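You operate a simulated robot arm through the tools that you are given. There is no shell and no other tool. Be economical: measure what you need, move in short steps, check, and stop when the job is done.

You are at the controls of a simulated robot arm. One attempt, no reset.

TASK
Brush paste on the middle of the black mount.
Fine: lay it square inside the pasting board's rim first; brush in its jar, lid back on. A coat counts when it lies all over at full strength: go over it till it gets no stronger.

The check looks at the end state, three seconds after you hand in, the way a careful person would. Anything else that was tipped, shoved, dropped, spilled or broken makes it a failure. A push-on lid holds only when it is set on centred and level and pressed home; a screw cap is set on level and turned clockwise until tight.

THE ROBOT
A 6-joint arm with a two-finger parallel gripper, fixed in place. Base frame: the origin is at the foot of the arm, x ahead of it, y to its left, z up. Units: m, rad, N and s.
With the tool pointing down near the work surface it reaches from about 0.36 to 0.82 m from the base axis. Its first joint turns from -2.897 to 2.897 rad. Payload 3.91 kg.
Tool frame: the origin (TCP) lies between the finger pads and is the grasp point; the fingertips stand 0.03 m ahead of it; z points along the fingers, y is the line along which they close. Largest opening 0.11 m; finger width 0.02, thickness 0.01; the body of the gripper, 0.048 by 0.112 m, starts 0.055 m behind the TCP.
Orientation is that of the tool frame in the base frame, as a unit quaternion [w, x, y, z]. With the fingers straight down and closing along the base's y, the tool's x points along the base's -x, its y along +y and its z along -z.

THE INTERFACE
- The arm moves only by the tool servo_tool. Its argument "deltas" is text: rows parted by semicolons, each of 6 numbers parted by spaces: the shift along the tool's x, y, z in units of 25 mm (1.0 is 25 mm), then the turn, a rotation vector about the tool's x, y, z in units of 8 degrees (1.0 is 8 degrees). In form: tx ty tz ax ay az; .... A call has 1 to 20 rows; each row shifts and turns the commanded pose from where the row before left it, along the tool's axes as they then stand. "gripper" is the finger opening in m, from 0 to 0.11, set as the call begins (left out, the last holds). A call with a number of a shift or a turn outside -1 to 1 is refused whole. Each row takes 0.2 s and may step no farther than 0.05 m and 0.15 rad from the row before; otherwise, or with a gripper value out of range, the whole call is refused. A pose out of reach is approached as far as the arm can. The call stops where the force on the tool passes 40 N (or 10 N more than at its start, if that is more) or the arm is blocked; 0.2 s more then pass. Each finger travels about 0.045 m/s and halts on what it meets, pressing with about 27 N; the grip force reading is that of the motor and also rises with nothing between the fingers. The clock runs only during rows and for 0.2 s after the last one: add rows that do not move to give the fingers time. The reply holds the time, the measured pose of the TCP, the force on the tool along the base axes, the opening and the grip force, in the units named above and with some noise, with the torque about the TCP (base axes, N m) and any sound that the robot's microphone picked up.
- Cameras (640 x 400 px; columns grow to the right, rows downward): "scene" is fixed at [0.4028, 0.648, 1.6465]; the picture's right is [-1.00, -0.06, 0.00], its down [-0.03, 0.43, -0.90] and it looks along [0.05, -0.90, -0.43] (base axes); focal length 362 px, centre (320, 200). "wrist" rides on the gripper at [0.077, 0.007, -0.114] in the tool frame; the picture's right is [-0.09, 1.00, 0.00], its down [-0.80, -0.07, -0.59] and it looks along [-0.59, -0.05, 0.80] (tool axes); focal length 270 px, centre (320, 200). There is no depth. A picture from a camera that has moved, and an enlarged one, comes with that camera's place and axes in the base frame and with its lens.
- get_image(camera): a new picture of that camera. The clock stands still meanwhile.
- raise_lower(by): slides the trunk up (or, below 0, down) by that many m; the arm rides with it, the base frame stays. It gives what a move gives, with no picture.
- enlarge(camera, box): a new picture of the part [left, top, right, bottom] of that camera's present view, enlarged. The clock stands still meanwhile.
- close_job(): hands the job in; it is judged then, once.

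Work in short steps. Places have to be worked out from the pictures, the camera data and where the tool is seen: move nearer, look again, correct. Check each grasp and each placing, and mend what went wrong. You have 120 turns and 76 pictures in all, those below and enlarged ones among them. Open the gripper and draw the arm clear of the work before you hand the job in, unless the task says otherwise; then end with one line.

The tools are called after "Emit:" by a JSON object that holds its "op" and its "data". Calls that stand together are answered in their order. servo_tool: Moves the arm, as the interface text tells. Its arguments: {"type":"object","properties":{"deltas":{"type":"string"},"gripper":{"type":"number"}},"required":["deltas"]} The other tools are called the same way: raise_lower (by) slides the trunk up or down; get_image (camera) takes a picture; enlarge (camera, box) takes an enlarged picture of a part of a camera's view; close_job () hands the job in.

At the start:

```text
time: 0.0
ee_pos: [0.32, -0.2828, 1.2415]
orientation: [-0.001, 0.0, 1.0, 0.0]
contact_force: [0.4, -0.3, -1.0]
wrist_torque: [0.0, -0.03, 0.01]
grip_width: 0.1099
gripper_force: 0.0
trunk travel left (down, up): [-0.575, 0.035]
```

scene: 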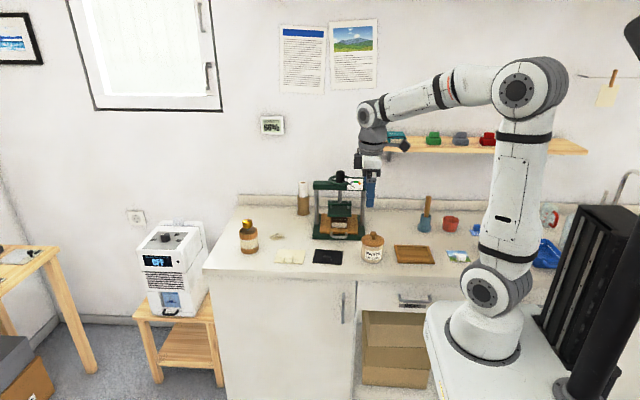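
wrist: 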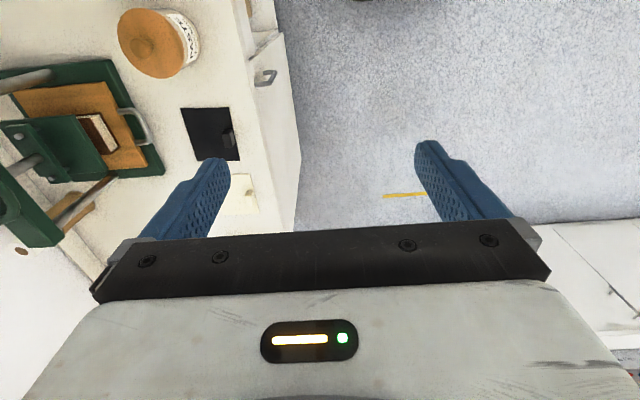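

The scene shows the bench with the press, jar, black mount and a wooden board. I enlarge it to identify the items.

Emit:
{"op": "enlarge", "data": {"camera": "scene", "box": [220, 170, 420, 295]}}

Emit:
{"op": "enlarge", "data": {"camera": "scene", "box": [360, 170, 560, 295]}}

```text
3.20 times, centred on (320, 232) of scene
camera zoom: at [0.4028, 0.648, 1.6465], right [-1.0, -0.06, 0.0], down [-0.03, 0.43, -0.9], along [0.05, -0.9, -0.43], focal length 1158 px, centre (320, 96)
```

zoom: 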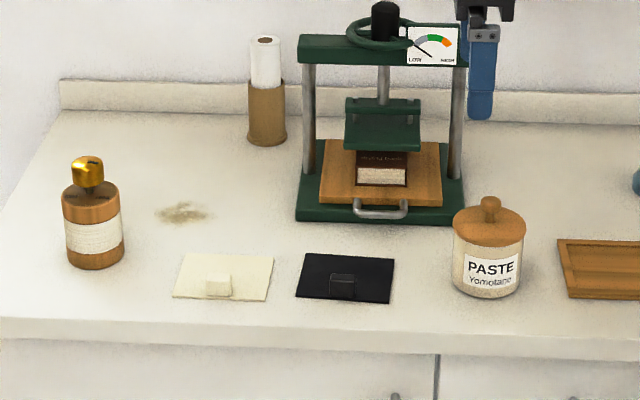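

```text
3.20 times, centred on (460, 232) of scene
camera zoom: at [0.4028, 0.648, 1.6465], right [-1.0, -0.06, 0.0], down [-0.03, 0.43, -0.9], along [0.05, -0.9, -0.43], focal length 1158 px, centre (-128, 96)
```

zoom: 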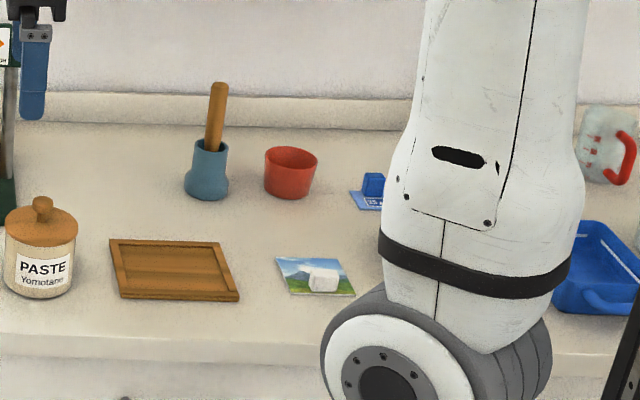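

The black mount seems to be near (0.44,-0.51,0.85), paste jar (0.27,-0.51), board (0.10,-0.55), brush jar (0.03,-0.73). I move above and look with the wrist camera.

Emit:
{"op": "servo_tool", "data": {"deltas": "-0.1 -0.868 0.76 0 0 0;-0.1 -0.868 0.76 0 0 0;-0.1 -0.868 0.76 0 0 0;-0.1 -0.868 0.76 0 0 0;-0.1 -0.868 0.76 0 0 0;-0.1 -0.868 0.76 0 0 0;-0.1 -0.868 0.76 0 0 0;-0.1 -0.868 0.76 0 0 0;-0.1 -0.868 0.76 0 0 0;-0.1 -0.868 0.76 0 0 0"}}

Emit:
{"op": "get_image", "data": {"camera": "wrist"}}

Emit:
{"op": "get_image", "data": {"camera": "scene"}}

```text
time: 2.2
ee_pos: [0.3456, -0.5014, 1.0513]
orientation: [0.0, 0.0, 1.0, 0.0]
contact_force: [-0.4, 0.2, 0.4]
wrist_torque: [0.04, 0.03, 0.0]
grip_width: 0.1101
gripper_force: 0.0
trunk travel left (down, up): [-0.575, 0.035]
```

```text
71 pictures are left
camera wrist: at [0.2687, -0.4951, 1.1654], right [0.09, 1.0, 0.0], down [0.8, -0.07, 0.59], along [0.59, -0.05, -0.8], focal length 270 px, centre (320, 200)
```

wrist: 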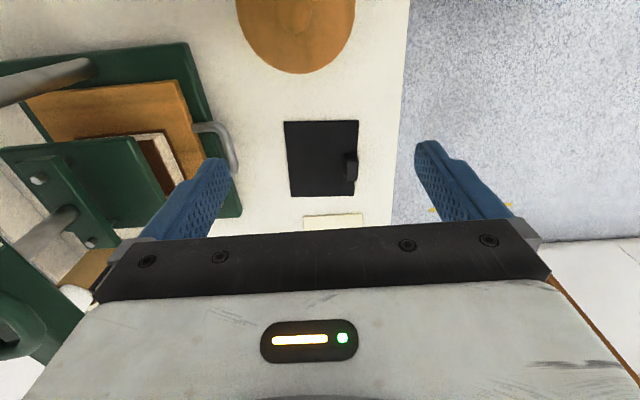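

```text
70 pictures are left
```

scene: 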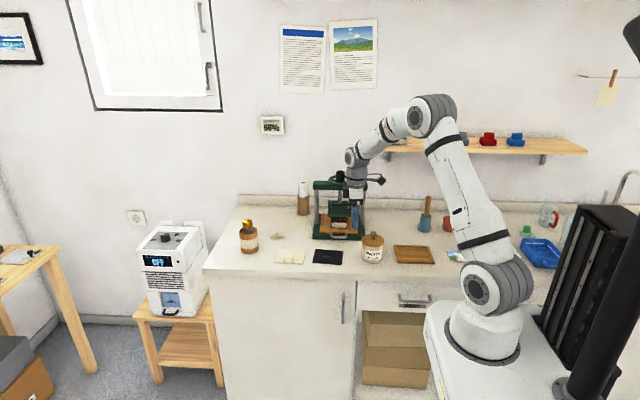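

The mount has a small grip block at its front (+y) edge. I enlarge that to see its shape.

Emit:
{"op": "enlarge", "data": {"camera": "wrist", "box": [260, 100, 400, 210]}}

Emit:
{"op": "enlarge", "data": {"camera": "scene", "box": [305, 235, 355, 275]}}

```text
3.64 times, centred on (330, 155) of wrist
camera zoom: at [0.2687, -0.4951, 1.1654], right [0.09, 1.0, 0.0], down [0.8, -0.07, 0.59], along [0.59, -0.05, -0.8], focal length 983 px, centre (284, 364)
```

zoom: 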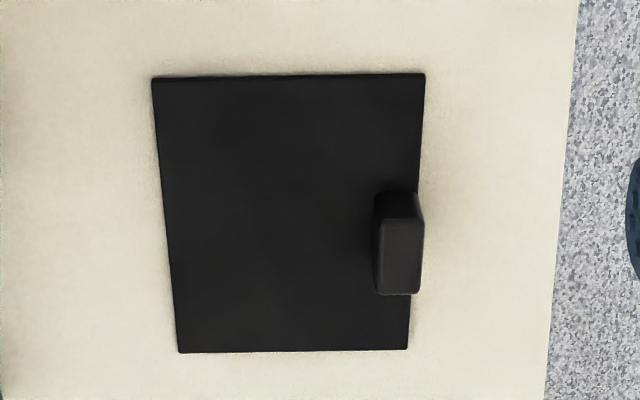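

```text
10.00 times, centred on (330, 255) of scene
camera zoom: at [0.4028, 0.648, 1.6465], right [-1.0, -0.06, 0.0], down [-0.03, 0.43, -0.9], along [0.05, -0.9, -0.43], focal length 3618 px, centre (220, -350)
```

zoom: 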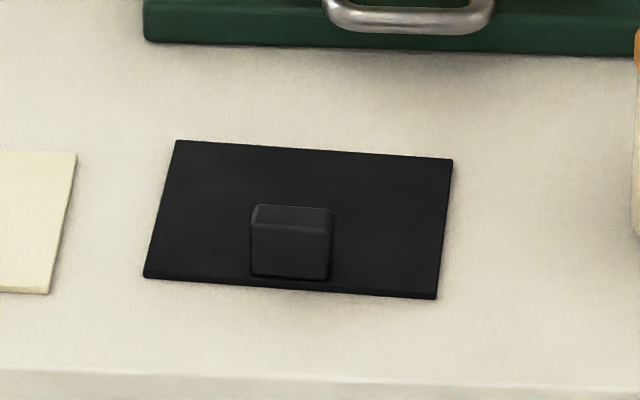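

The mount is about 0.11 × 0.09 m, turned about -4°, with the block at (0.444,-0.469) and about 15 mm thick along y. Before grasping I look at the board and the brush jar from above.

Emit:
{"op": "servo_tool", "data": {"deltas": "1 0 0 0 0 0;1 0 0 0 0 0;1 0 0 0 0 0;1 0 0 0 0 0;1 0 0 0 0 0;1 0 0 0 0 0;1 0 0 0 0 0;1 0 0 0 0 0;1 0 0 0 0 0;1 0 0 0 0 0;1 0 0 0 0 0;1 0 0 0 0 0;1 0 0 0 0 0;1 0 0 0 0 0;1 0 0 0 0 0;0 0 0 0 0 0"}}

Emit:
{"op": "get_image", "data": {"camera": "wrist"}}

```text
time: 5.6
ee_pos: [-0.0302, -0.5002, 1.0524]
orientation: [0.001, 0.0, 1.0, -0.001]
contact_force: [0.7, -1.2, 0.6]
wrist_torque: [0.02, 0.01, -0.01]
grip_width: 0.11
gripper_force: 0.1
trunk travel left (down, up): [-0.575, 0.035]
```

```text
67 pictures are left
camera wrist: at [-0.1073, -0.4939, 1.1665], right [0.09, 1.0, 0.0], down [0.8, -0.07, 0.59], along [0.59, -0.05, -0.8], focal length 270 px, centre (320, 200)
```

wrist: 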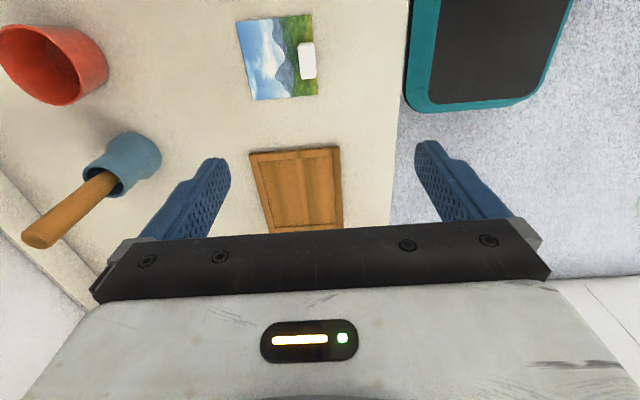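

The board is partly hidden; I shift 50 mm in +x and enlarge.

Emit:
{"op": "servo_tool", "data": {"deltas": "-1 0 0 0 0 0;-1 0 0 0 0 0;0 0 0 0 0 0"}}

Emit:
{"op": "enlarge", "data": {"camera": "wrist", "box": [230, 80, 390, 180]}}

Emit:
{"op": "enlarge", "data": {"camera": "wrist", "box": [0, 0, 240, 210]}}

```text
time: 6.4
ee_pos: [0.0201, -0.5013, 1.0512]
orientation: [0.0, 0.0, 1.0, 0.0]
contact_force: [0.8, -1.0, 0.0]
wrist_torque: [-0.01, -0.03, 0.0]
grip_width: 0.1102
gripper_force: 0.0
trunk travel left (down, up): [-0.575, 0.035]
```

```text
4.00 times, centred on (310, 130) of wrist
camera zoom: at [-0.0564, -0.4939, 1.1647], right [0.09, 1.0, 0.0], down [0.8, -0.07, 0.59], along [0.59, -0.05, -0.8], focal length 1081 px, centre (360, 480)
```

zoom: 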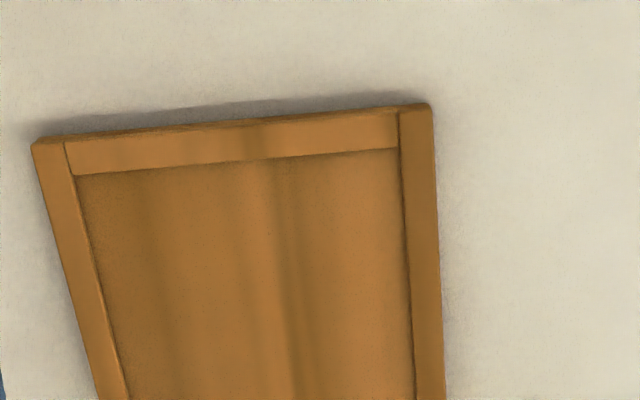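

```text
1.90 times, centred on (120, 105) of wrist
camera zoom: at [-0.0564, -0.4939, 1.1647], right [0.09, 1.0, 0.0], down [0.8, -0.07, 0.59], along [0.59, -0.05, -0.8], focal length 515 px, centre (701, 381)
```

zoom: 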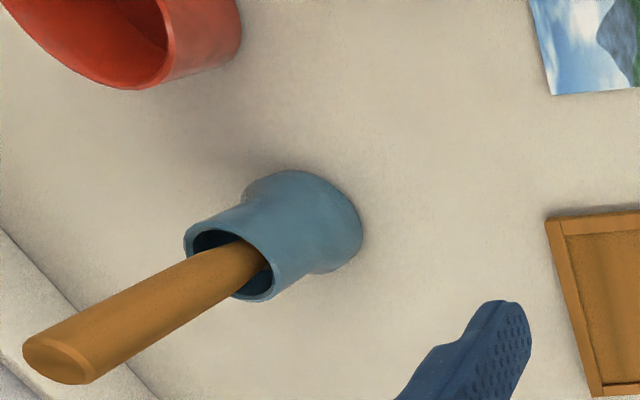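

I need the far board edge too.

Emit:
{"op": "enlarge", "data": {"camera": "wrist", "box": [215, 95, 375, 215]}}

```text
3.33 times, centred on (295, 155) of wrist
camera zoom: at [-0.0564, -0.4939, 1.1647], right [0.09, 1.0, 0.0], down [0.8, -0.07, 0.59], along [0.59, -0.05, -0.8], focal length 901 px, centre (403, 350)
```

zoom: 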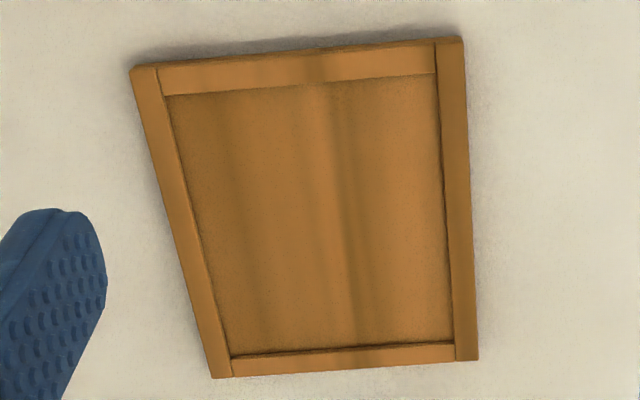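

The board reads square to the base (yaw ≈ 0): outer centre (0.107,-0.539), inside about 0.115 × 0.095, so the clearance is only about 2 mm each side. I go over the block, yaw to match it, half close the gripper and descend to check.

Emit:
{"op": "servo_tool", "data": {"deltas": "-1 0.075 0 0 0 0;-1 0.075 0 0 0 0;-1 0.075 0 0 0 0;-1 0.075 0 0 0 0;-1 0.075 0 0 0 0;-1 0.075 0 0 0 0;-1 0.075 0 0 0 0;-1 0.075 0 0 0 0;-1 0.075 0 0 0 0;-1 0.075 0 0 0 0;-1 0.075 0 0 0 0;-1 0.075 0 0 0 0;-1 0.075 0 0 0 0;-1 0.075 0 0 0 0;-1 0.075 0 0 0 0;-1 0.075 0 0 0 0;-0.97 0.075 0 0 0 0;0 0 0 0 0 0.55;0 0 0 0 0 0", "gripper": 0.05}}

Emit:
{"op": "servo_tool", "data": {"deltas": "0 0 0.8 0 0 0;0 0 0.8 0 0 0;0 0 0.8 0 0 0;0 0 0.8 0 0 0;0 0 0.8 0 0 0;0 0 0.8 0 0 0;0 0 0 0 0 0"}}

Emit:
{"op": "get_image", "data": {"camera": "wrist"}}

```text
time: 10.4
ee_pos: [0.4446, -0.4662, 1.0505]
orientation: [0.0, 0.038, 0.999, 0.0]
contact_force: [0.5, 0.7, 1.1]
wrist_torque: [0.01, -0.01, 0.02]
grip_width: 0.0501
gripper_force: 0.1
trunk travel left (down, up): [-0.575, 0.035]
```

```text
time: 12.0
ee_pos: [0.4436, -0.4682, 0.9315]
orientation: [0.0, 0.038, 0.999, 0.0]
contact_force: [-0.1, 0.2, 0.2]
wrist_torque: [0.04, -0.03, -0.02]
grip_width: 0.05
gripper_force: 0.1
trunk travel left (down, up): [-0.575, 0.035]
```

```text
63 pictures are left
camera wrist: at [0.3673, -0.4553, 1.0448], right [0.16, 0.99, 0.0], down [0.79, -0.13, 0.59], along [0.59, -0.1, -0.8], focal length 270 px, centre (320, 200)
```

wrist: 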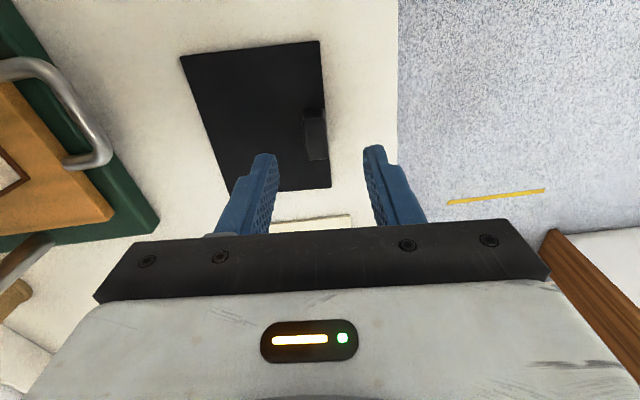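

Gripper is centred over the block within about 2 mm. I descend to TCP z ≈ 0.889 (tips ≈ 0.859) and look.

Emit:
{"op": "servo_tool", "data": {"deltas": "0 -0.06 0.5 0 0 0;0 0 0.5 0 0 0;0 0 0.3 0 0 0;0 0 0.2 0 0 0;0 0 0.2 0 0 0;0 0 0 0 0 0"}}

Emit:
{"op": "enlarge", "data": {"camera": "wrist", "box": [200, 60, 440, 230]}}

```text
time: 13.4
ee_pos: [0.4439, -0.4695, 0.889]
orientation: [0.001, 0.038, 0.999, 0.0]
contact_force: [0.1, 1.8, -0.1]
wrist_torque: [0.01, -0.04, -0.03]
grip_width: 0.05
gripper_force: 0.1
trunk travel left (down, up): [-0.575, 0.035]
```

```text
2.35 times, centred on (320, 145) of wrist
camera zoom: at [0.3674, -0.4566, 1.0025], right [0.16, 0.99, 0.0], down [0.79, -0.13, 0.59], along [0.59, -0.1, -0.8], focal length 636 px, centre (320, 329)
```

zoom: 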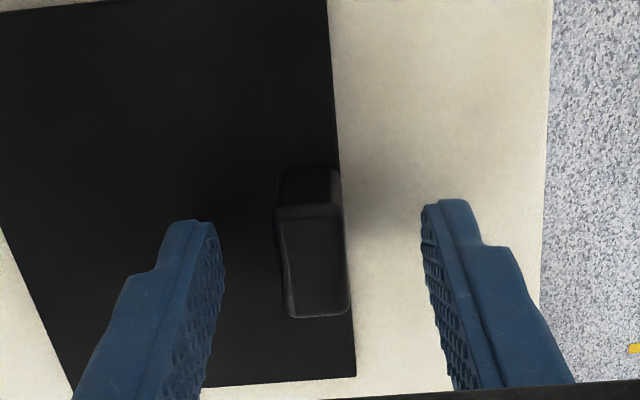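

Fingers straddle the block well. I close on it.

Emit:
{"op": "servo_tool", "data": {"deltas": "0 0 0 0 0 0;0 0 0 0 0 0;0 0 0 0 0 0;0 0 0 0 0 0;0 0 0 0 0 0", "gripper": 0.0}}

```text
time: 14.6
ee_pos: [0.443, -0.4698, 0.889]
orientation: [0.0, 0.038, 0.999, 0.0]
contact_force: [-0.1, 0.1, -0.2]
wrist_torque: [-0.02, 0.02, 0.02]
grip_width: 0.015
gripper_force: 26.6
trunk travel left (down, up): [-0.575, 0.035]
```

Gripped at 15 mm. I lift slowly 60 mm and look.

Emit:
{"op": "servo_tool", "data": {"deltas": "0 0 -0.2 0 0 0;0 0 -0.3 0 0 0;0 0 -0.5 0 0 0;0 0 -0.7 0 0 0;0 0 -0.7 0 0 0;0 0 0 0 0 0"}}

Emit:
{"op": "get_image", "data": {"camera": "wrist"}}

Emit:
{"op": "enlarge", "data": {"camera": "scene", "box": [290, 205, 390, 275]}}

```text
time: 16.0
ee_pos: [0.4441, -0.4679, 0.9482]
orientation: [-0.001, 0.038, 0.999, 0.0]
contact_force: [0.0, -0.6, -0.1]
wrist_torque: [0.02, 0.01, -0.02]
grip_width: 0.0153
gripper_force: 27.0
trunk travel left (down, up): [-0.575, 0.035]
```

```text
61 pictures are left
camera wrist: at [0.3678, -0.4562, 1.062], right [0.16, 0.99, 0.0], down [0.79, -0.13, 0.59], along [0.59, -0.1, -0.8], focal length 270 px, centre (320, 200)
```

wrist: 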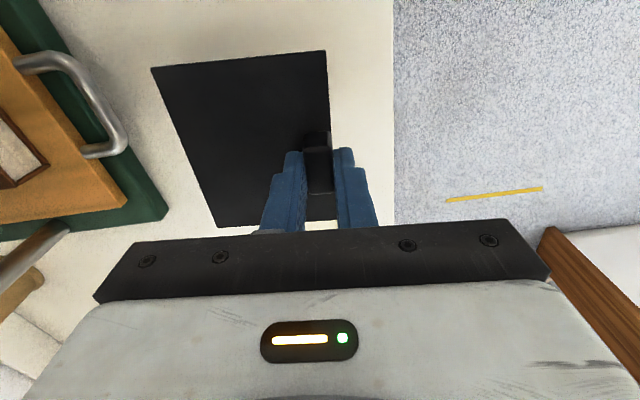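

```text
5.71 times, centred on (340, 240) of scene
camera zoom: at [0.4028, 0.648, 1.6465], right [-1.0, -0.06, 0.0], down [-0.03, 0.43, -0.9], along [0.05, -0.9, -0.43], focal length 2067 px, centre (206, -29)
```

zoom: 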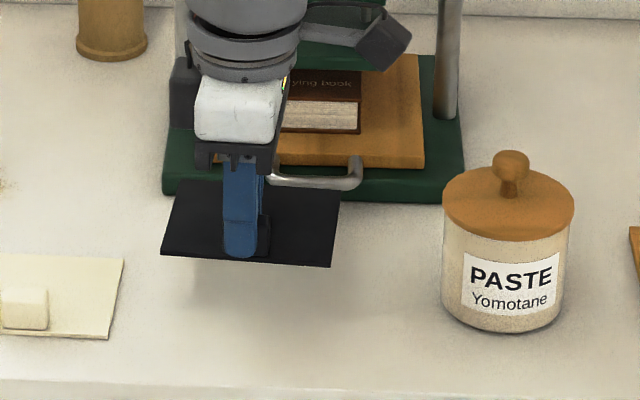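

Mount lifted level. I enlarge the wrist view to measure the mount's corners in the tool frame.

Emit:
{"op": "enlarge", "data": {"camera": "wrist", "box": [140, 40, 380, 240]}}

```text
2.00 times, centred on (260, 140) of wrist
camera zoom: at [0.3678, -0.4562, 1.062], right [0.16, 0.99, 0.0], down [0.79, -0.13, 0.59], along [0.59, -0.1, -0.8], focal length 541 px, centre (440, 320)
```

zoom: 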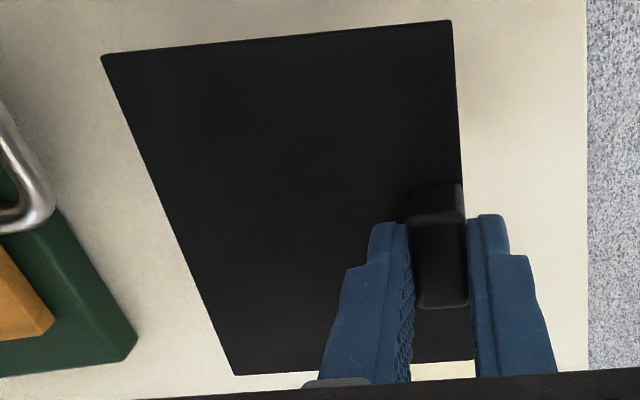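

Mount in the tool frame: centre ≈ (0.0026,-0.0365), parallel to the tool. I raise over the jar, square the yaw, and move above the board (TCP target (0.110,-0.5025)).

Emit:
{"op": "servo_tool", "data": {"deltas": "0 0 -0.8 0 0 0;0 0 -0.8 0 0 0;0 0 -0.8 0 0 0;0 0 -0.8 0 0 0;0 0 -0.8 0 0 -0.27;0 0 -0.2 0 0 -0.275;0 0 0 0 0 0"}}

Emit:
{"op": "servo_tool", "data": {"deltas": "0.5 -0.1 0 0 0 0;0.9 -0.1 0 0 0 0;0.9 -0.1 0 0 0 0;0.9 -0.1 0 0 0 0;0.9 -0.1 0 0 0 0;0.9 -0.1 0 0 0 0;0.9 -0.1 0 0 0 0;0.9 -0.1 0 0 0 0;0.9 -0.1 0 0 0 0;0.9 -0.1 0 0 0 0;0.9 -0.1 0 0 0 0;0.9 -0.1 0 0 0 0;0.9 -0.1 0 0 0 0;0.9 -0.1 0 0 0 0;0.7 0 0 0 0 0;0.46 0 0 0 0 0;0 0 0 0 0 0"}}

```text
time: 17.6
ee_pos: [0.4435, -0.4686, 1.0546]
orientation: [0.0, 0.001, 1.0, 0.001]
contact_force: [-0.1, 0.8, -1.4]
wrist_torque: [0.03, -0.02, -0.04]
grip_width: 0.0151
gripper_force: 26.6
trunk travel left (down, up): [-0.575, 0.035]
```

```text
time: 21.2
ee_pos: [0.1088, -0.5043, 1.0546]
orientation: [0.0, 0.0, 1.0, 0.0]
contact_force: [-0.4, -0.9, -0.7]
wrist_torque: [0.02, 0.0, -0.01]
grip_width: 0.0153
gripper_force: 26.9
trunk travel left (down, up): [-0.575, 0.035]
```

I descend until the mount is about 20 mm above the rim and look.

Emit:
{"op": "servo_tool", "data": {"deltas": "0 0 0.8 0 0 0;0 0 0.8 0 0 0;0 0 0.8 0 0 0;0 0 0.8 0 0 0;0 0 0.8 0 0 0;0 0 0.8 0 0 0;0 0 0.4 0 0 0;0 0 0 0 0 0"}}

Emit:
{"op": "enlarge", "data": {"camera": "wrist", "box": [130, 20, 400, 240]}}

```text
time: 23.0
ee_pos: [0.1102, -0.5044, 0.9232]
orientation: [0.0, 0.0, 1.0, -0.001]
contact_force: [-0.2, 0.3, -0.8]
wrist_torque: [0.05, 0.01, -0.01]
grip_width: 0.0152
gripper_force: 27.0
trunk travel left (down, up): [-0.575, 0.035]
```

```text
1.82 times, centred on (265, 130) of wrist
camera zoom: at [0.0333, -0.4975, 1.0373], right [0.09, 1.0, 0.0], down [0.8, -0.07, 0.59], along [0.59, -0.05, -0.8], focal length 491 px, centre (420, 327)
```

zoom: 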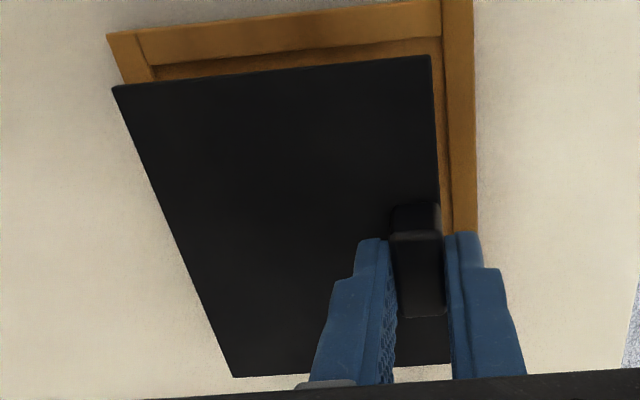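

Compared with the rim, the mount should shift about +1.5 mm in x and +2.4 mm in y. I correct this and descend to just above the rim.

Emit:
{"op": "servo_tool", "data": {"deltas": "-0.06 0.096 0 0 0 0;0 0 0.4 0 0 0;0 0 0.3 0 0 0;0 0 0 0 0 0"}}

Emit:
{"op": "enlarge", "data": {"camera": "wrist", "box": [130, 20, 400, 240]}}

Emit:
{"op": "enlarge", "data": {"camera": "scene", "box": [380, 225, 450, 275]}}

```text
time: 24.0
ee_pos: [0.1124, -0.5008, 0.9061]
orientation: [0.0, -0.001, 1.0, 0.0]
contact_force: [-0.1, 0.8, -1.8]
wrist_torque: [0.01, -0.01, 0.0]
grip_width: 0.0153
gripper_force: 27.2
trunk travel left (down, up): [-0.575, 0.035]
```

```text
1.82 times, centred on (265, 130) of wrist
camera zoom: at [0.0352, -0.4944, 1.0194], right [0.09, 1.0, 0.0], down [0.8, -0.07, 0.59], along [0.59, -0.05, -0.8], focal length 491 px, centre (420, 327)
```

zoom: 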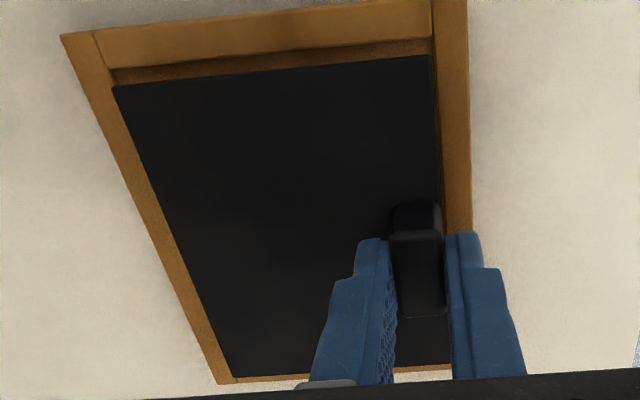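

```text
8.00 times, centred on (415, 250) of scene
camera zoom: at [0.4028, 0.648, 1.6465], right [-1.0, -0.06, 0.0], down [-0.03, 0.43, -0.9], along [0.05, -0.9, -0.43], focal length 2894 px, centre (-440, -200)
```

zoom: 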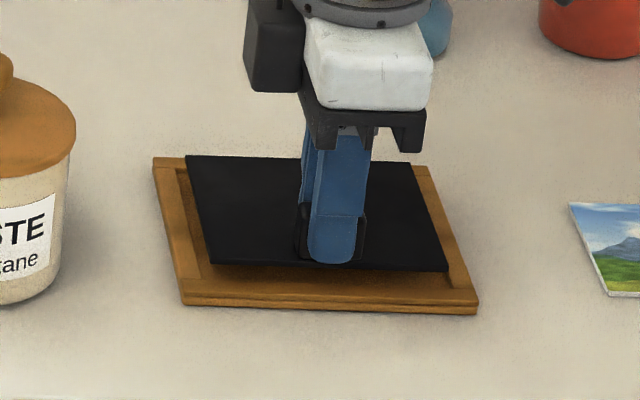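

Mount nearly centred; a fine correction of about -0.6 mm x, -1.3 mm y, then down to rim level and check.

Emit:
{"op": "servo_tool", "data": {"deltas": "0.024 -0.05 0 0 0 0;0 0 0.1 0 0 0;0 0 0.1 0 0 0;0 0 0.1 0 0 0;0 0 0 0 0 0"}}

Emit:
{"op": "enlarge", "data": {"camera": "wrist", "box": [130, 20, 400, 240]}}

Emit:
{"op": "enlarge", "data": {"camera": "scene", "box": [380, 225, 450, 275]}}

```text
time: 25.2
ee_pos: [0.1111, -0.5041, 0.8987]
orientation: [0.0, 0.0, 1.0, 0.0]
contact_force: [-1.1, 0.3, -0.9]
wrist_torque: [0.01, 0.04, -0.03]
grip_width: 0.0148
gripper_force: 26.9
trunk travel left (down, up): [-0.575, 0.035]
```

```text
1.82 times, centred on (265, 130) of wrist
camera zoom: at [0.0339, -0.4956, 1.0124], right [0.09, 1.0, 0.0], down [0.8, -0.07, 0.59], along [0.59, -0.05, -0.8], focal length 491 px, centre (420, 327)
```

zoom: 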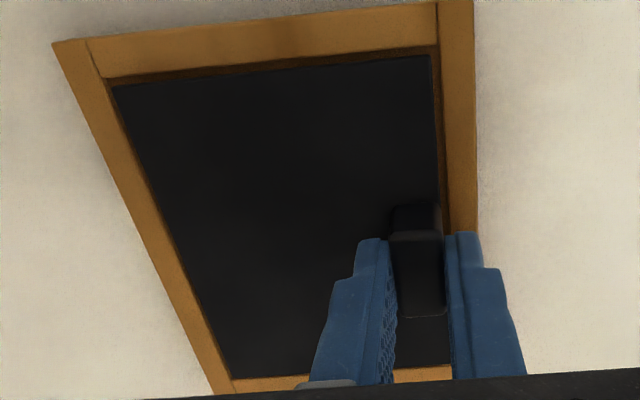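

```text
8.00 times, centred on (415, 250) of scene
camera zoom: at [0.4028, 0.648, 1.6465], right [-1.0, -0.06, 0.0], down [-0.03, 0.43, -0.9], along [0.05, -0.9, -0.43], focal length 2894 px, centre (-440, -200)
```

zoom: 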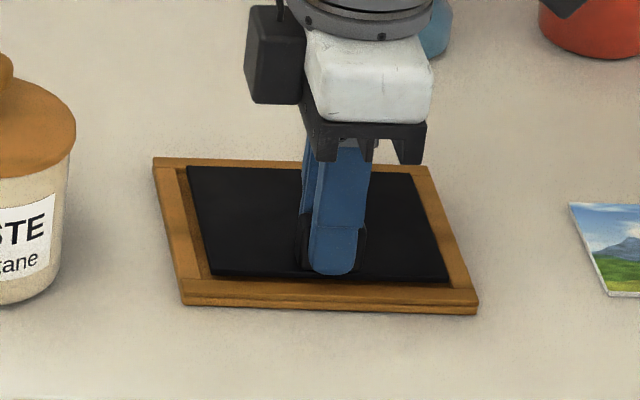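

Gaps along y look equal (~2.9 mm). I zoom the scene tightly to judge the x gaps.

Emit:
{"op": "enlarge", "data": {"camera": "scene", "box": [396, 240, 444, 268]}}

```text
13.33 times, centred on (420, 254) of scene
camera zoom: at [0.4028, 0.648, 1.6465], right [-1.0, -0.06, 0.0], down [-0.03, 0.43, -0.9], along [0.05, -0.9, -0.43], focal length 4823 px, centre (-1013, -520)
```

zoom: 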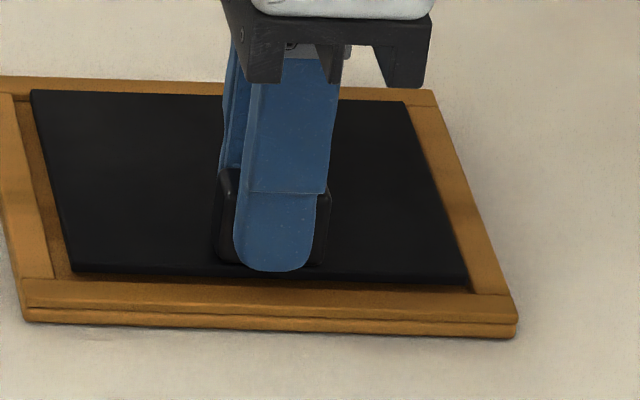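

Both views suggest shifting about +1.2 mm in x. I do so and lower gently in 1.5 mm steps.

Emit:
{"op": "servo_tool", "data": {"deltas": "-0.048 0 0 0 0 0;0 0 0.06 0 0 0;0 0 0.06 0 0 0;0 0 0 0 0 0"}}

Emit:
{"op": "enlarge", "data": {"camera": "scene", "box": [396, 240, 444, 268]}}

Emit:
{"op": "enlarge", "data": {"camera": "wrist", "box": [130, 20, 400, 240]}}

```text
time: 26.2
ee_pos: [0.1127, -0.5019, 0.8962]
orientation: [0.0, 0.0, 1.0, 0.0]
contact_force: [-0.1, -0.4, -0.6]
wrist_torque: [0.05, -0.01, 0.0]
grip_width: 0.0154
gripper_force: 27.4
trunk travel left (down, up): [-0.575, 0.035]
```

```text
13.33 times, centred on (420, 254) of scene
camera zoom: at [0.4028, 0.648, 1.6465], right [-1.0, -0.06, 0.0], down [-0.03, 0.43, -0.9], along [0.05, -0.9, -0.43], focal length 4823 px, centre (-1013, -520)
```

zoom: 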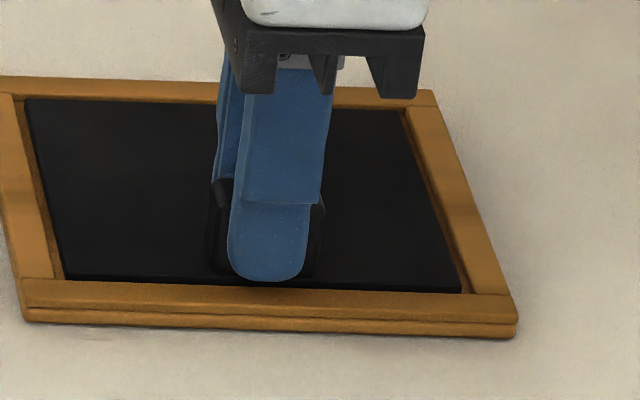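

```text
1.82 times, centred on (265, 130) of wrist
camera zoom: at [0.0354, -0.4953, 1.0092], right [0.09, 1.0, 0.0], down [0.8, -0.07, 0.59], along [0.59, -0.05, -0.8], focal length 491 px, centre (420, 327)
```

zoom: 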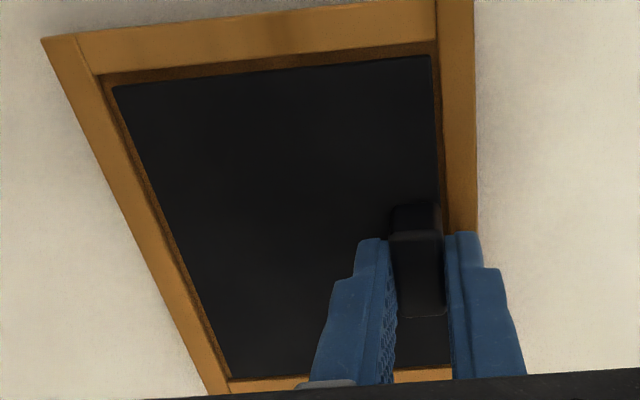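

Well centred. I lower the rest in 1 mm steps, watching the force.

Emit:
{"op": "servo_tool", "data": {"deltas": "0 -0.015 0.04 0 0 0;0 0 0.04 0 0 0;0 0 0.04 0 0 0;0 0 0 0 0 0"}}

Emit:
{"op": "servo_tool", "data": {"deltas": "0 0 0.03 0 0 0;0 0 0.03 0 0 0;0 0 0 0 0 0"}}

Emit:
{"op": "enlarge", "data": {"camera": "scene", "box": [396, 240, 444, 268]}}

```text
time: 27.2
ee_pos: [0.1125, -0.5018, 0.8955]
orientation: [0.0, 0.0, 1.0, -0.001]
contact_force: [1.6, 2.1, 17.9]
wrist_torque: [0.07, 0.01, -0.01]
grip_width: 0.0154
gripper_force: 27.6
trunk travel left (down, up): [-0.575, 0.035]
```

```text
time: 28.0
ee_pos: [0.1121, -0.502, 0.8929]
orientation: [0.0, 0.0, 1.0, -0.002]
contact_force: [2.9, -1.1, 23.0]
wrist_torque: [-0.02, -0.06, 0.0]
grip_width: 0.0153
gripper_force: 27.2
trunk travel left (down, up): [-0.575, 0.035]
```

```text
13.33 times, centred on (420, 254) of scene
camera zoom: at [0.4028, 0.648, 1.6465], right [-1.0, -0.06, 0.0], down [-0.03, 0.43, -0.9], along [0.05, -0.9, -0.43], focal length 4823 px, centre (-1013, -520)
```

zoom: 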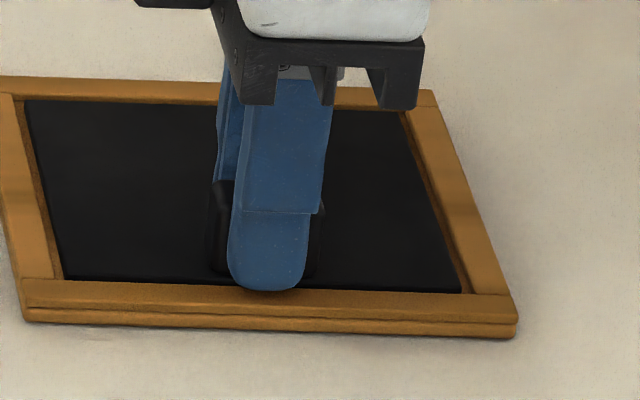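

Force rose to ~20 N and the fingers slid slightly down the block: the mount is seated on the floor. I ease up 1 mm, then open a little and check.

Emit:
{"op": "servo_tool", "data": {"deltas": "0 0 -0.04 0 0 0;0 0 0 0 0 0"}}

Emit:
{"op": "servo_tool", "data": {"deltas": "0 0 0 0 0 0;0 0 0 0 0 0;0 0 0 0 0 0", "gripper": 0.035}}

Emit:
{"op": "servo_tool", "data": {"deltas": "0 0 -0.2 0 0 0;0 0 -0.4 0 0 0;0 0 -0.8 0 0 0;0 0 -0.8 0 0 0;0 0 -0.8 0 0 0;0 0 -0.8 0 0 0;0.4 0 0 0 0 0;0 0 0 0 0 0"}}

Emit:
{"op": "get_image", "data": {"camera": "wrist"}}

Emit:
{"op": "enlarge", "data": {"camera": "scene", "box": [380, 225, 450, 275]}}

```text
time: 28.6
ee_pos: [0.1119, -0.5027, 0.892]
orientation: [0.001, 0.0, 1.0, 0.0]
contact_force: [2.4, -3.7, 17.0]
wrist_torque: [-0.09, -0.06, 0.01]
grip_width: 0.0152
gripper_force: 27.3
trunk travel left (down, up): [-0.575, 0.035]
```

```text
time: 29.4
ee_pos: [0.1124, -0.5033, 0.8915]
orientation: [0.0, 0.001, 1.0, 0.0]
contact_force: [0.3, 0.6, -0.9]
wrist_torque: [0.03, 0.0, 0.03]
grip_width: 0.0347
gripper_force: 0.1
trunk travel left (down, up): [-0.575, 0.035]
```

```text
time: 31.2
ee_pos: [0.1028, -0.5041, 0.9887]
orientation: [0.0, 0.0, 1.0, 0.0]
contact_force: [-0.1, 0.0, -0.8]
wrist_torque: [0.01, -0.05, 0.0]
grip_width: 0.0351
gripper_force: 0.0
trunk travel left (down, up): [-0.575, 0.035]
```

```text
49 pictures are left
camera wrist: at [0.0253, -0.497, 1.101], right [0.09, 1.0, 0.0], down [0.8, -0.07, 0.59], along [0.59, -0.05, -0.8], focal length 270 px, centre (320, 200)
```

wrist: 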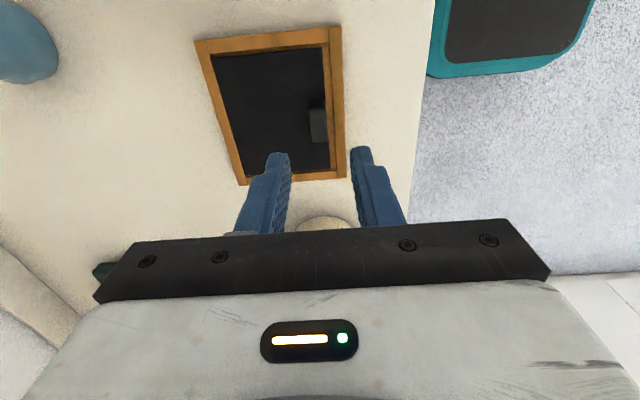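

```text
8.00 times, centred on (415, 250) of scene
camera zoom: at [0.4028, 0.648, 1.6465], right [-1.0, -0.06, 0.0], down [-0.03, 0.43, -0.9], along [0.05, -0.9, -0.43], focal length 2894 px, centre (-440, -200)
```

zoom: 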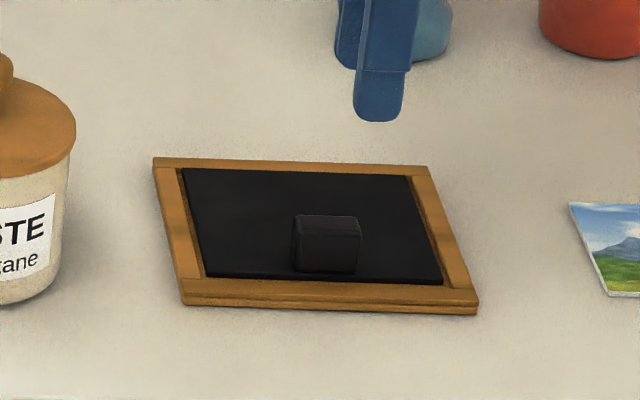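

The mount sits square in the rim. Now the paste jar: I rise and move toward it, viewing the knob.

Emit:
{"op": "servo_tool", "data": {"deltas": "0 0 -0.9 0 0 0;0 0 -0.9 0 0 0;0 0 -0.9 0 0 0;0 0 -0.5 0 0 0;-0.9 0 0 0 0 0;-0.9 0 0 0 0 0;-0.9 0 0 0 0 0;-0.9 0 0 0 0 0;-0.9 0 0 0 0 0;-0.9 0 0 0 0 0;0 0 0 0 0 0", "gripper": 0.06}}

Emit:
{"op": "get_image", "data": {"camera": "wrist"}}

Emit:
{"op": "enlarge", "data": {"camera": "scene", "box": [345, 220, 401, 270]}}

```text
time: 33.6
ee_pos: [0.2385, -0.5031, 1.0672]
orientation: [0.001, 0.001, 1.0, 0.0]
contact_force: [-0.3, -0.9, 0.0]
wrist_torque: [0.04, 0.03, 0.0]
grip_width: 0.0601
gripper_force: 0.1
trunk travel left (down, up): [-0.575, 0.035]
```

```text
47 pictures are left
camera wrist: at [0.1608, -0.4961, 1.1806], right [0.09, 1.0, 0.0], down [0.8, -0.07, 0.59], along [0.59, -0.05, -0.8], focal length 270 px, centre (320, 200)
```

wrist: 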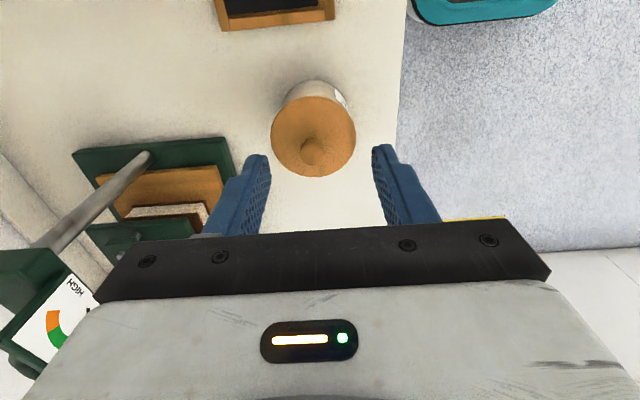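

```text
8.00 times, centred on (373, 245) of scene
camera zoom: at [0.4028, 0.648, 1.6465], right [-1.0, -0.06, 0.0], down [-0.03, 0.43, -0.9], along [0.05, -0.9, -0.43], focal length 2894 px, centre (-104, -160)
```

zoom: 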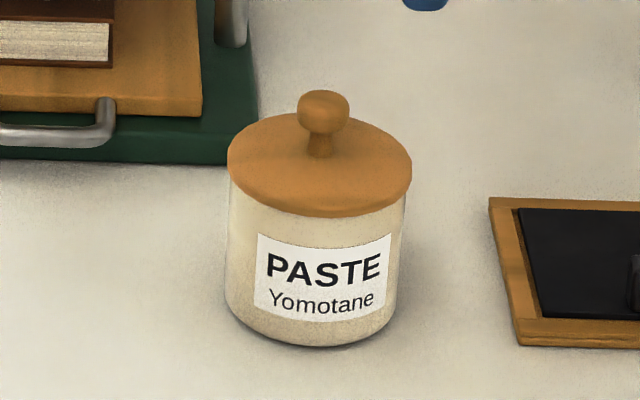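

Knob centre triangulates to ≈(0.269,-0.513,0.961), about 23 mm wide. I move over it and descend partway, then check alignment.

Emit:
{"op": "servo_tool", "data": {"deltas": "-0.6 -0.2 0 0 0 0;-0.61 -0.2 0 0 0 0;0 0 0.8 0 0 0;0 0 0.8 0 0 0;0 0 0.8 0 0 0;0 0 0 0 0 0"}}

Emit:
{"op": "enlarge", "data": {"camera": "wrist", "box": [200, 60, 440, 230]}}

Emit:
{"op": "enlarge", "data": {"camera": "scene", "box": [345, 210, 401, 260]}}

```text
time: 35.0
ee_pos: [0.2679, -0.5115, 1.0075]
orientation: [0.0, 0.0, 1.0, 0.0]
contact_force: [-0.3, 0.2, 0.2]
wrist_torque: [0.03, -0.02, 0.02]
grip_width: 0.0597
gripper_force: 0.1
trunk travel left (down, up): [-0.575, 0.035]
```

```text
2.35 times, centred on (320, 145) of wrist
camera zoom: at [0.1906, -0.5064, 1.1208], right [0.09, 1.0, 0.0], down [0.8, -0.07, 0.59], along [0.59, -0.05, -0.8], focal length 636 px, centre (320, 329)
```

zoom: 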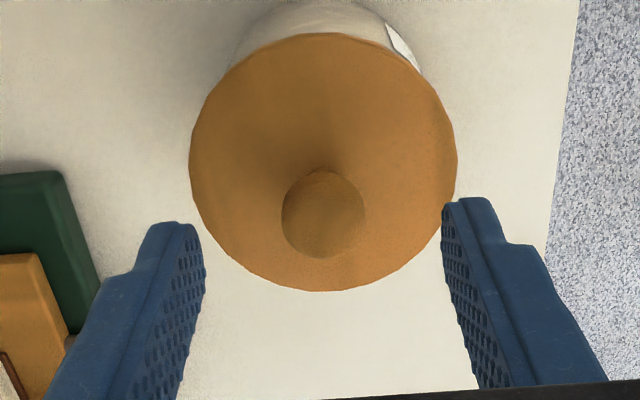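

```text
8.00 times, centred on (373, 235) of scene
camera zoom: at [0.4028, 0.648, 1.6465], right [-1.0, -0.06, 0.0], down [-0.03, 0.43, -0.9], along [0.05, -0.9, -0.43], focal length 2894 px, centre (-104, -80)
```

zoom: 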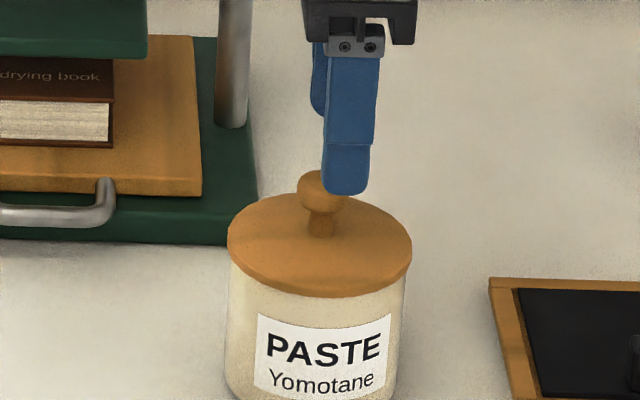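

Knob lies ~3 mm further in +x; y is fine. I correct and descend to TCP z ≈ 0.977.

Emit:
{"op": "servo_tool", "data": {"deltas": "-0.13 -0.02 0 0 0 0;0 0 0.5 0 0 0;0 0 0.4 0 0 0;0 0 0.2 0 0 0;0 0 0.1 0 0 0;0 0 0 0 0 0"}}

Emit:
{"op": "enlarge", "data": {"camera": "wrist", "box": [200, 60, 440, 230]}}

Emit:
{"op": "enlarge", "data": {"camera": "scene", "box": [345, 210, 401, 260]}}

```text
time: 36.4
ee_pos: [0.2713, -0.5137, 0.9782]
orientation: [0.001, 0.0, 1.0, 0.0]
contact_force: [-0.3, 0.1, -0.2]
wrist_torque: [0.01, -0.01, -0.01]
grip_width: 0.06
gripper_force: 0.1
trunk travel left (down, up): [-0.575, 0.035]
```

```text
2.35 times, centred on (320, 145) of wrist
camera zoom: at [0.1935, -0.5066, 1.091], right [0.09, 1.0, 0.0], down [0.8, -0.07, 0.59], along [0.59, -0.05, -0.8], focal length 636 px, centre (320, 329)
```

zoom: 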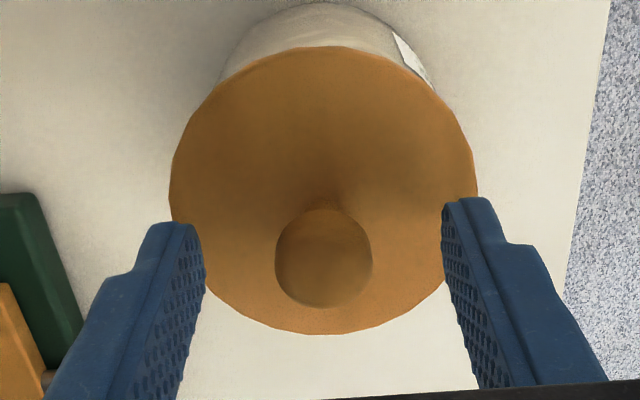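

```text
8.00 times, centred on (373, 235) of scene
camera zoom: at [0.4028, 0.648, 1.6465], right [-1.0, -0.06, 0.0], down [-0.03, 0.43, -0.9], along [0.05, -0.9, -0.43], focal length 2894 px, centre (-104, -80)
```

zoom: 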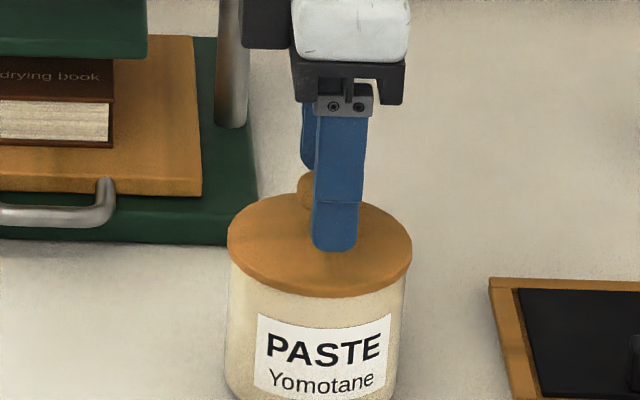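

Fingers straddle the ball knob, well aligned. I close.

Emit:
{"op": "servo_tool", "data": {"deltas": "-0.04 0 0 0 0 0;0 0 0 0 0 0;0 0 0 0 0 0;0 0 0 0 0 0;0 0 0 0 0 0", "gripper": 0.0}}

Emit:
{"op": "servo_tool", "data": {"deltas": "0 0 -0.1 0 0 0;0 0 -0.1 0 0 0;0 0 0 0 0 0"}}

```text
time: 37.6
ee_pos: [0.2704, -0.5142, 0.9766]
orientation: [0.0, 0.0, 1.0, 0.0]
contact_force: [-0.3, 0.1, -0.6]
wrist_torque: [0.02, -0.02, 0.0]
grip_width: 0.0221
gripper_force: 26.5
trunk travel left (down, up): [-0.575, 0.035]
heard: snap
```

```text
time: 38.4
ee_pos: [0.2712, -0.5131, 0.9833]
orientation: [0.0, 0.001, 1.0, 0.0]
contact_force: [0.9, -0.1, -0.1]
wrist_torque: [0.01, -0.01, -0.02]
grip_width: 0.0224
gripper_force: 26.8
trunk travel left (down, up): [-0.575, 0.035]
```

A snap and no pulling force: it seems the push-on lid has come loose. I lift further 20 mm and look.

Emit:
{"op": "servo_tool", "data": {"deltas": "0 0 -0.3 0 0 0;0 0 -0.5 0 0 0;0 0 -0.8 0 0 0;0 0 0 0 0 0"}}

Emit:
{"op": "enlarge", "data": {"camera": "scene", "box": [330, 190, 430, 270]}}

```text
time: 39.4
ee_pos: [0.2702, -0.5159, 1.0222]
orientation: [0.0, 0.0, 1.0, -0.001]
contact_force: [0.6, 0.1, 0.5]
wrist_torque: [0.02, 0.03, 0.0]
grip_width: 0.0224
gripper_force: 27.1
trunk travel left (down, up): [-0.575, 0.035]
```

```text
5.00 times, centred on (380, 230) of scene
camera zoom: at [0.4028, 0.648, 1.6465], right [-1.0, -0.06, 0.0], down [-0.03, 0.43, -0.9], along [0.05, -0.9, -0.43], focal length 1809 px, centre (20, 50)
```

zoom: 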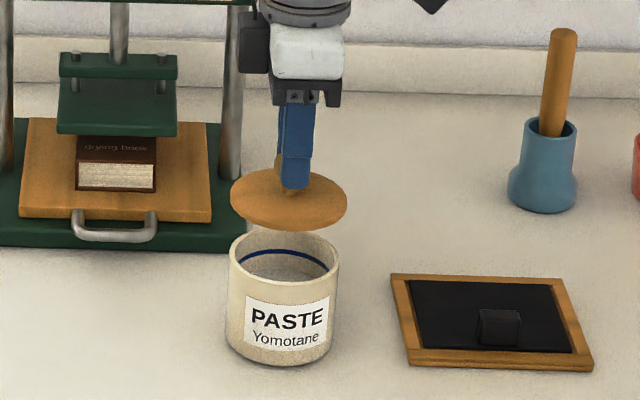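

The lid is off and the jar stands. I take the lid to the free spot where the mount lay (≈(0.42,-0.51)) and lower towards the bench.

Emit:
{"op": "servo_tool", "data": {"deltas": "0 0 -0.5 0 0 0;-0.6 0 0 0 0 0;-0.9 0 0 0 0 0;-0.9 0 0 0 0 0;-0.9 0 0 0 0 0;-0.9 0 0 0 0 0;-0.9 0.1 0 0 0 0;-0.9 0.1 0 0 0 0;0 0 0 0 0 0"}}

Emit:
{"op": "servo_tool", "data": {"deltas": "0 0 0.8 0 0 0;0 0 0.8 0 0 0;0 0 0.8 0 0 0;0 0 0.8 0 0 0;0 0 0.2 0 0 0;0 0 0 0 0 0"}}

Emit:
{"op": "enlarge", "data": {"camera": "scene", "box": [280, 210, 400, 280]}}

```text
time: 41.4
ee_pos: [0.4206, -0.5106, 1.0347]
orientation: [0.0, 0.0, 1.0, 0.0]
contact_force: [-0.3, 0.3, -0.6]
wrist_torque: [-0.01, 0.0, -0.01]
grip_width: 0.0224
gripper_force: 27.1
trunk travel left (down, up): [-0.575, 0.035]
```

```text
time: 42.8
ee_pos: [0.4219, -0.5096, 0.9498]
orientation: [0.0, 0.001, 1.0, -0.001]
contact_force: [-0.5, -0.7, 0.1]
wrist_torque: [0.01, -0.03, -0.01]
grip_width: 0.0222
gripper_force: 26.5
trunk travel left (down, up): [-0.575, 0.035]
```

```text
5.33 times, centred on (340, 245) of scene
camera zoom: at [0.4028, 0.648, 1.6465], right [-1.0, -0.06, 0.0], down [-0.03, 0.43, -0.9], along [0.05, -0.9, -0.43], focal length 1929 px, centre (213, -40)
```

zoom: 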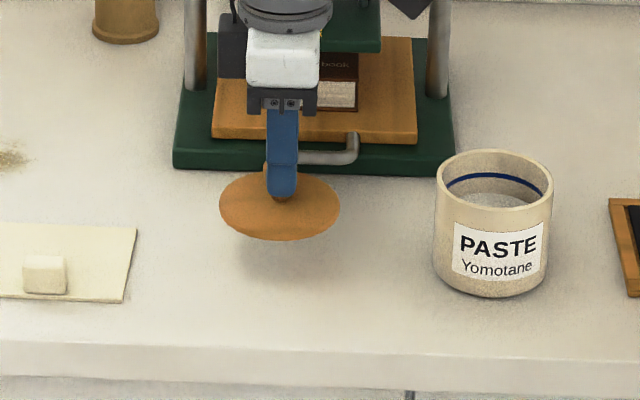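

Clear of everything. I lower in small steps until contact.

Emit:
{"op": "servo_tool", "data": {"deltas": "0 0 0.4 0 0 0;0 0 0.4 0 0 0;0 0 0.2 0 0 0;0 0 0.2 0 0 0;0 0 0 0 0 0"}}

Emit:
{"op": "servo_tool", "data": {"deltas": "0 0 0.1 0 0 0;0 0 0.1 0 0 0;0 0 0.1 0 0 0;0 0 0.1 0 0 0;0 0 0 0 0 0"}}

Emit:
{"op": "enlarge", "data": {"camera": "scene", "box": [280, 210, 400, 280]}}

```text
time: 44.0
ee_pos: [0.4214, -0.5071, 0.9203]
orientation: [0.0, 0.0, 1.0, 0.0]
contact_force: [0.4, -0.2, 0.2]
wrist_torque: [-0.01, 0.02, 0.04]
grip_width: 0.0223
gripper_force: 26.6
trunk travel left (down, up): [-0.575, 0.035]
```

```text
time: 45.2
ee_pos: [0.4222, -0.5079, 0.9108]
orientation: [-0.001, 0.0, 1.0, 0.0]
contact_force: [-0.5, 0.7, 0.1]
wrist_torque: [-0.02, -0.04, 0.04]
grip_width: 0.0221
gripper_force: 26.8
trunk travel left (down, up): [-0.575, 0.035]
```

```text
5.33 times, centred on (340, 245) of scene
camera zoom: at [0.4028, 0.648, 1.6465], right [-1.0, -0.06, 0.0], down [-0.03, 0.43, -0.9], along [0.05, -0.9, -0.43], focal length 1929 px, centre (213, -40)
```

zoom: 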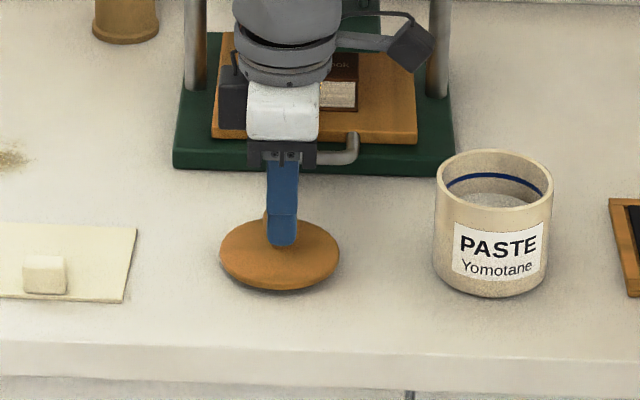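

Almost down; I continue in 1 mm steps.

Emit:
{"op": "servo_tool", "data": {"deltas": "0 0 0.06 0 0 0;0 0 0.06 0 0 0;0 0 0.06 0 0 0;0 0 0.06 0 0 0;0 0 0 0 0 0"}}

```text
time: 46.4
ee_pos: [0.4208, -0.5086, 0.9039]
orientation: [0.0, -0.001, 1.0, -0.001]
contact_force: [0.9, 0.2, -0.4]
wrist_torque: [0.0, 0.01, -0.02]
grip_width: 0.022
gripper_force: 27.3
trunk travel left (down, up): [-0.575, 0.035]
```

Emit:
{"op": "servo_tool", "data": {"deltas": "0 0 0.06 0 0 0;0 0 0.06 0 0 0;0 0 0.06 0 0 0;0 0 0 0 0 0"}}

Emit:
{"op": "enlarge", "data": {"camera": "scene", "box": [305, 230, 365, 270]}}

```text
time: 47.4
ee_pos: [0.4205, -0.5083, 0.9024]
orientation: [0.002, -0.001, 1.0, -0.002]
contact_force: [-2.3, -1.9, 16.6]
wrist_torque: [-0.07, 0.18, 0.0]
grip_width: 0.0225
gripper_force: 27.2
trunk travel left (down, up): [-0.575, 0.035]
```

```text
10.00 times, centred on (335, 250) of scene
camera zoom: at [0.4028, 0.648, 1.6465], right [-1.0, -0.06, 0.0], down [-0.03, 0.43, -0.9], along [0.05, -0.9, -0.43], focal length 3618 px, centre (170, -300)
```

zoom: 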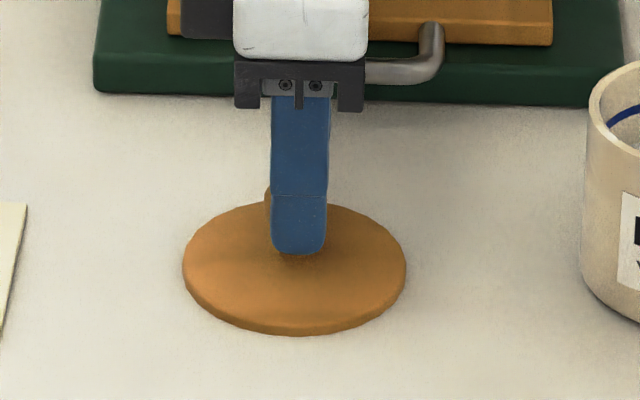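

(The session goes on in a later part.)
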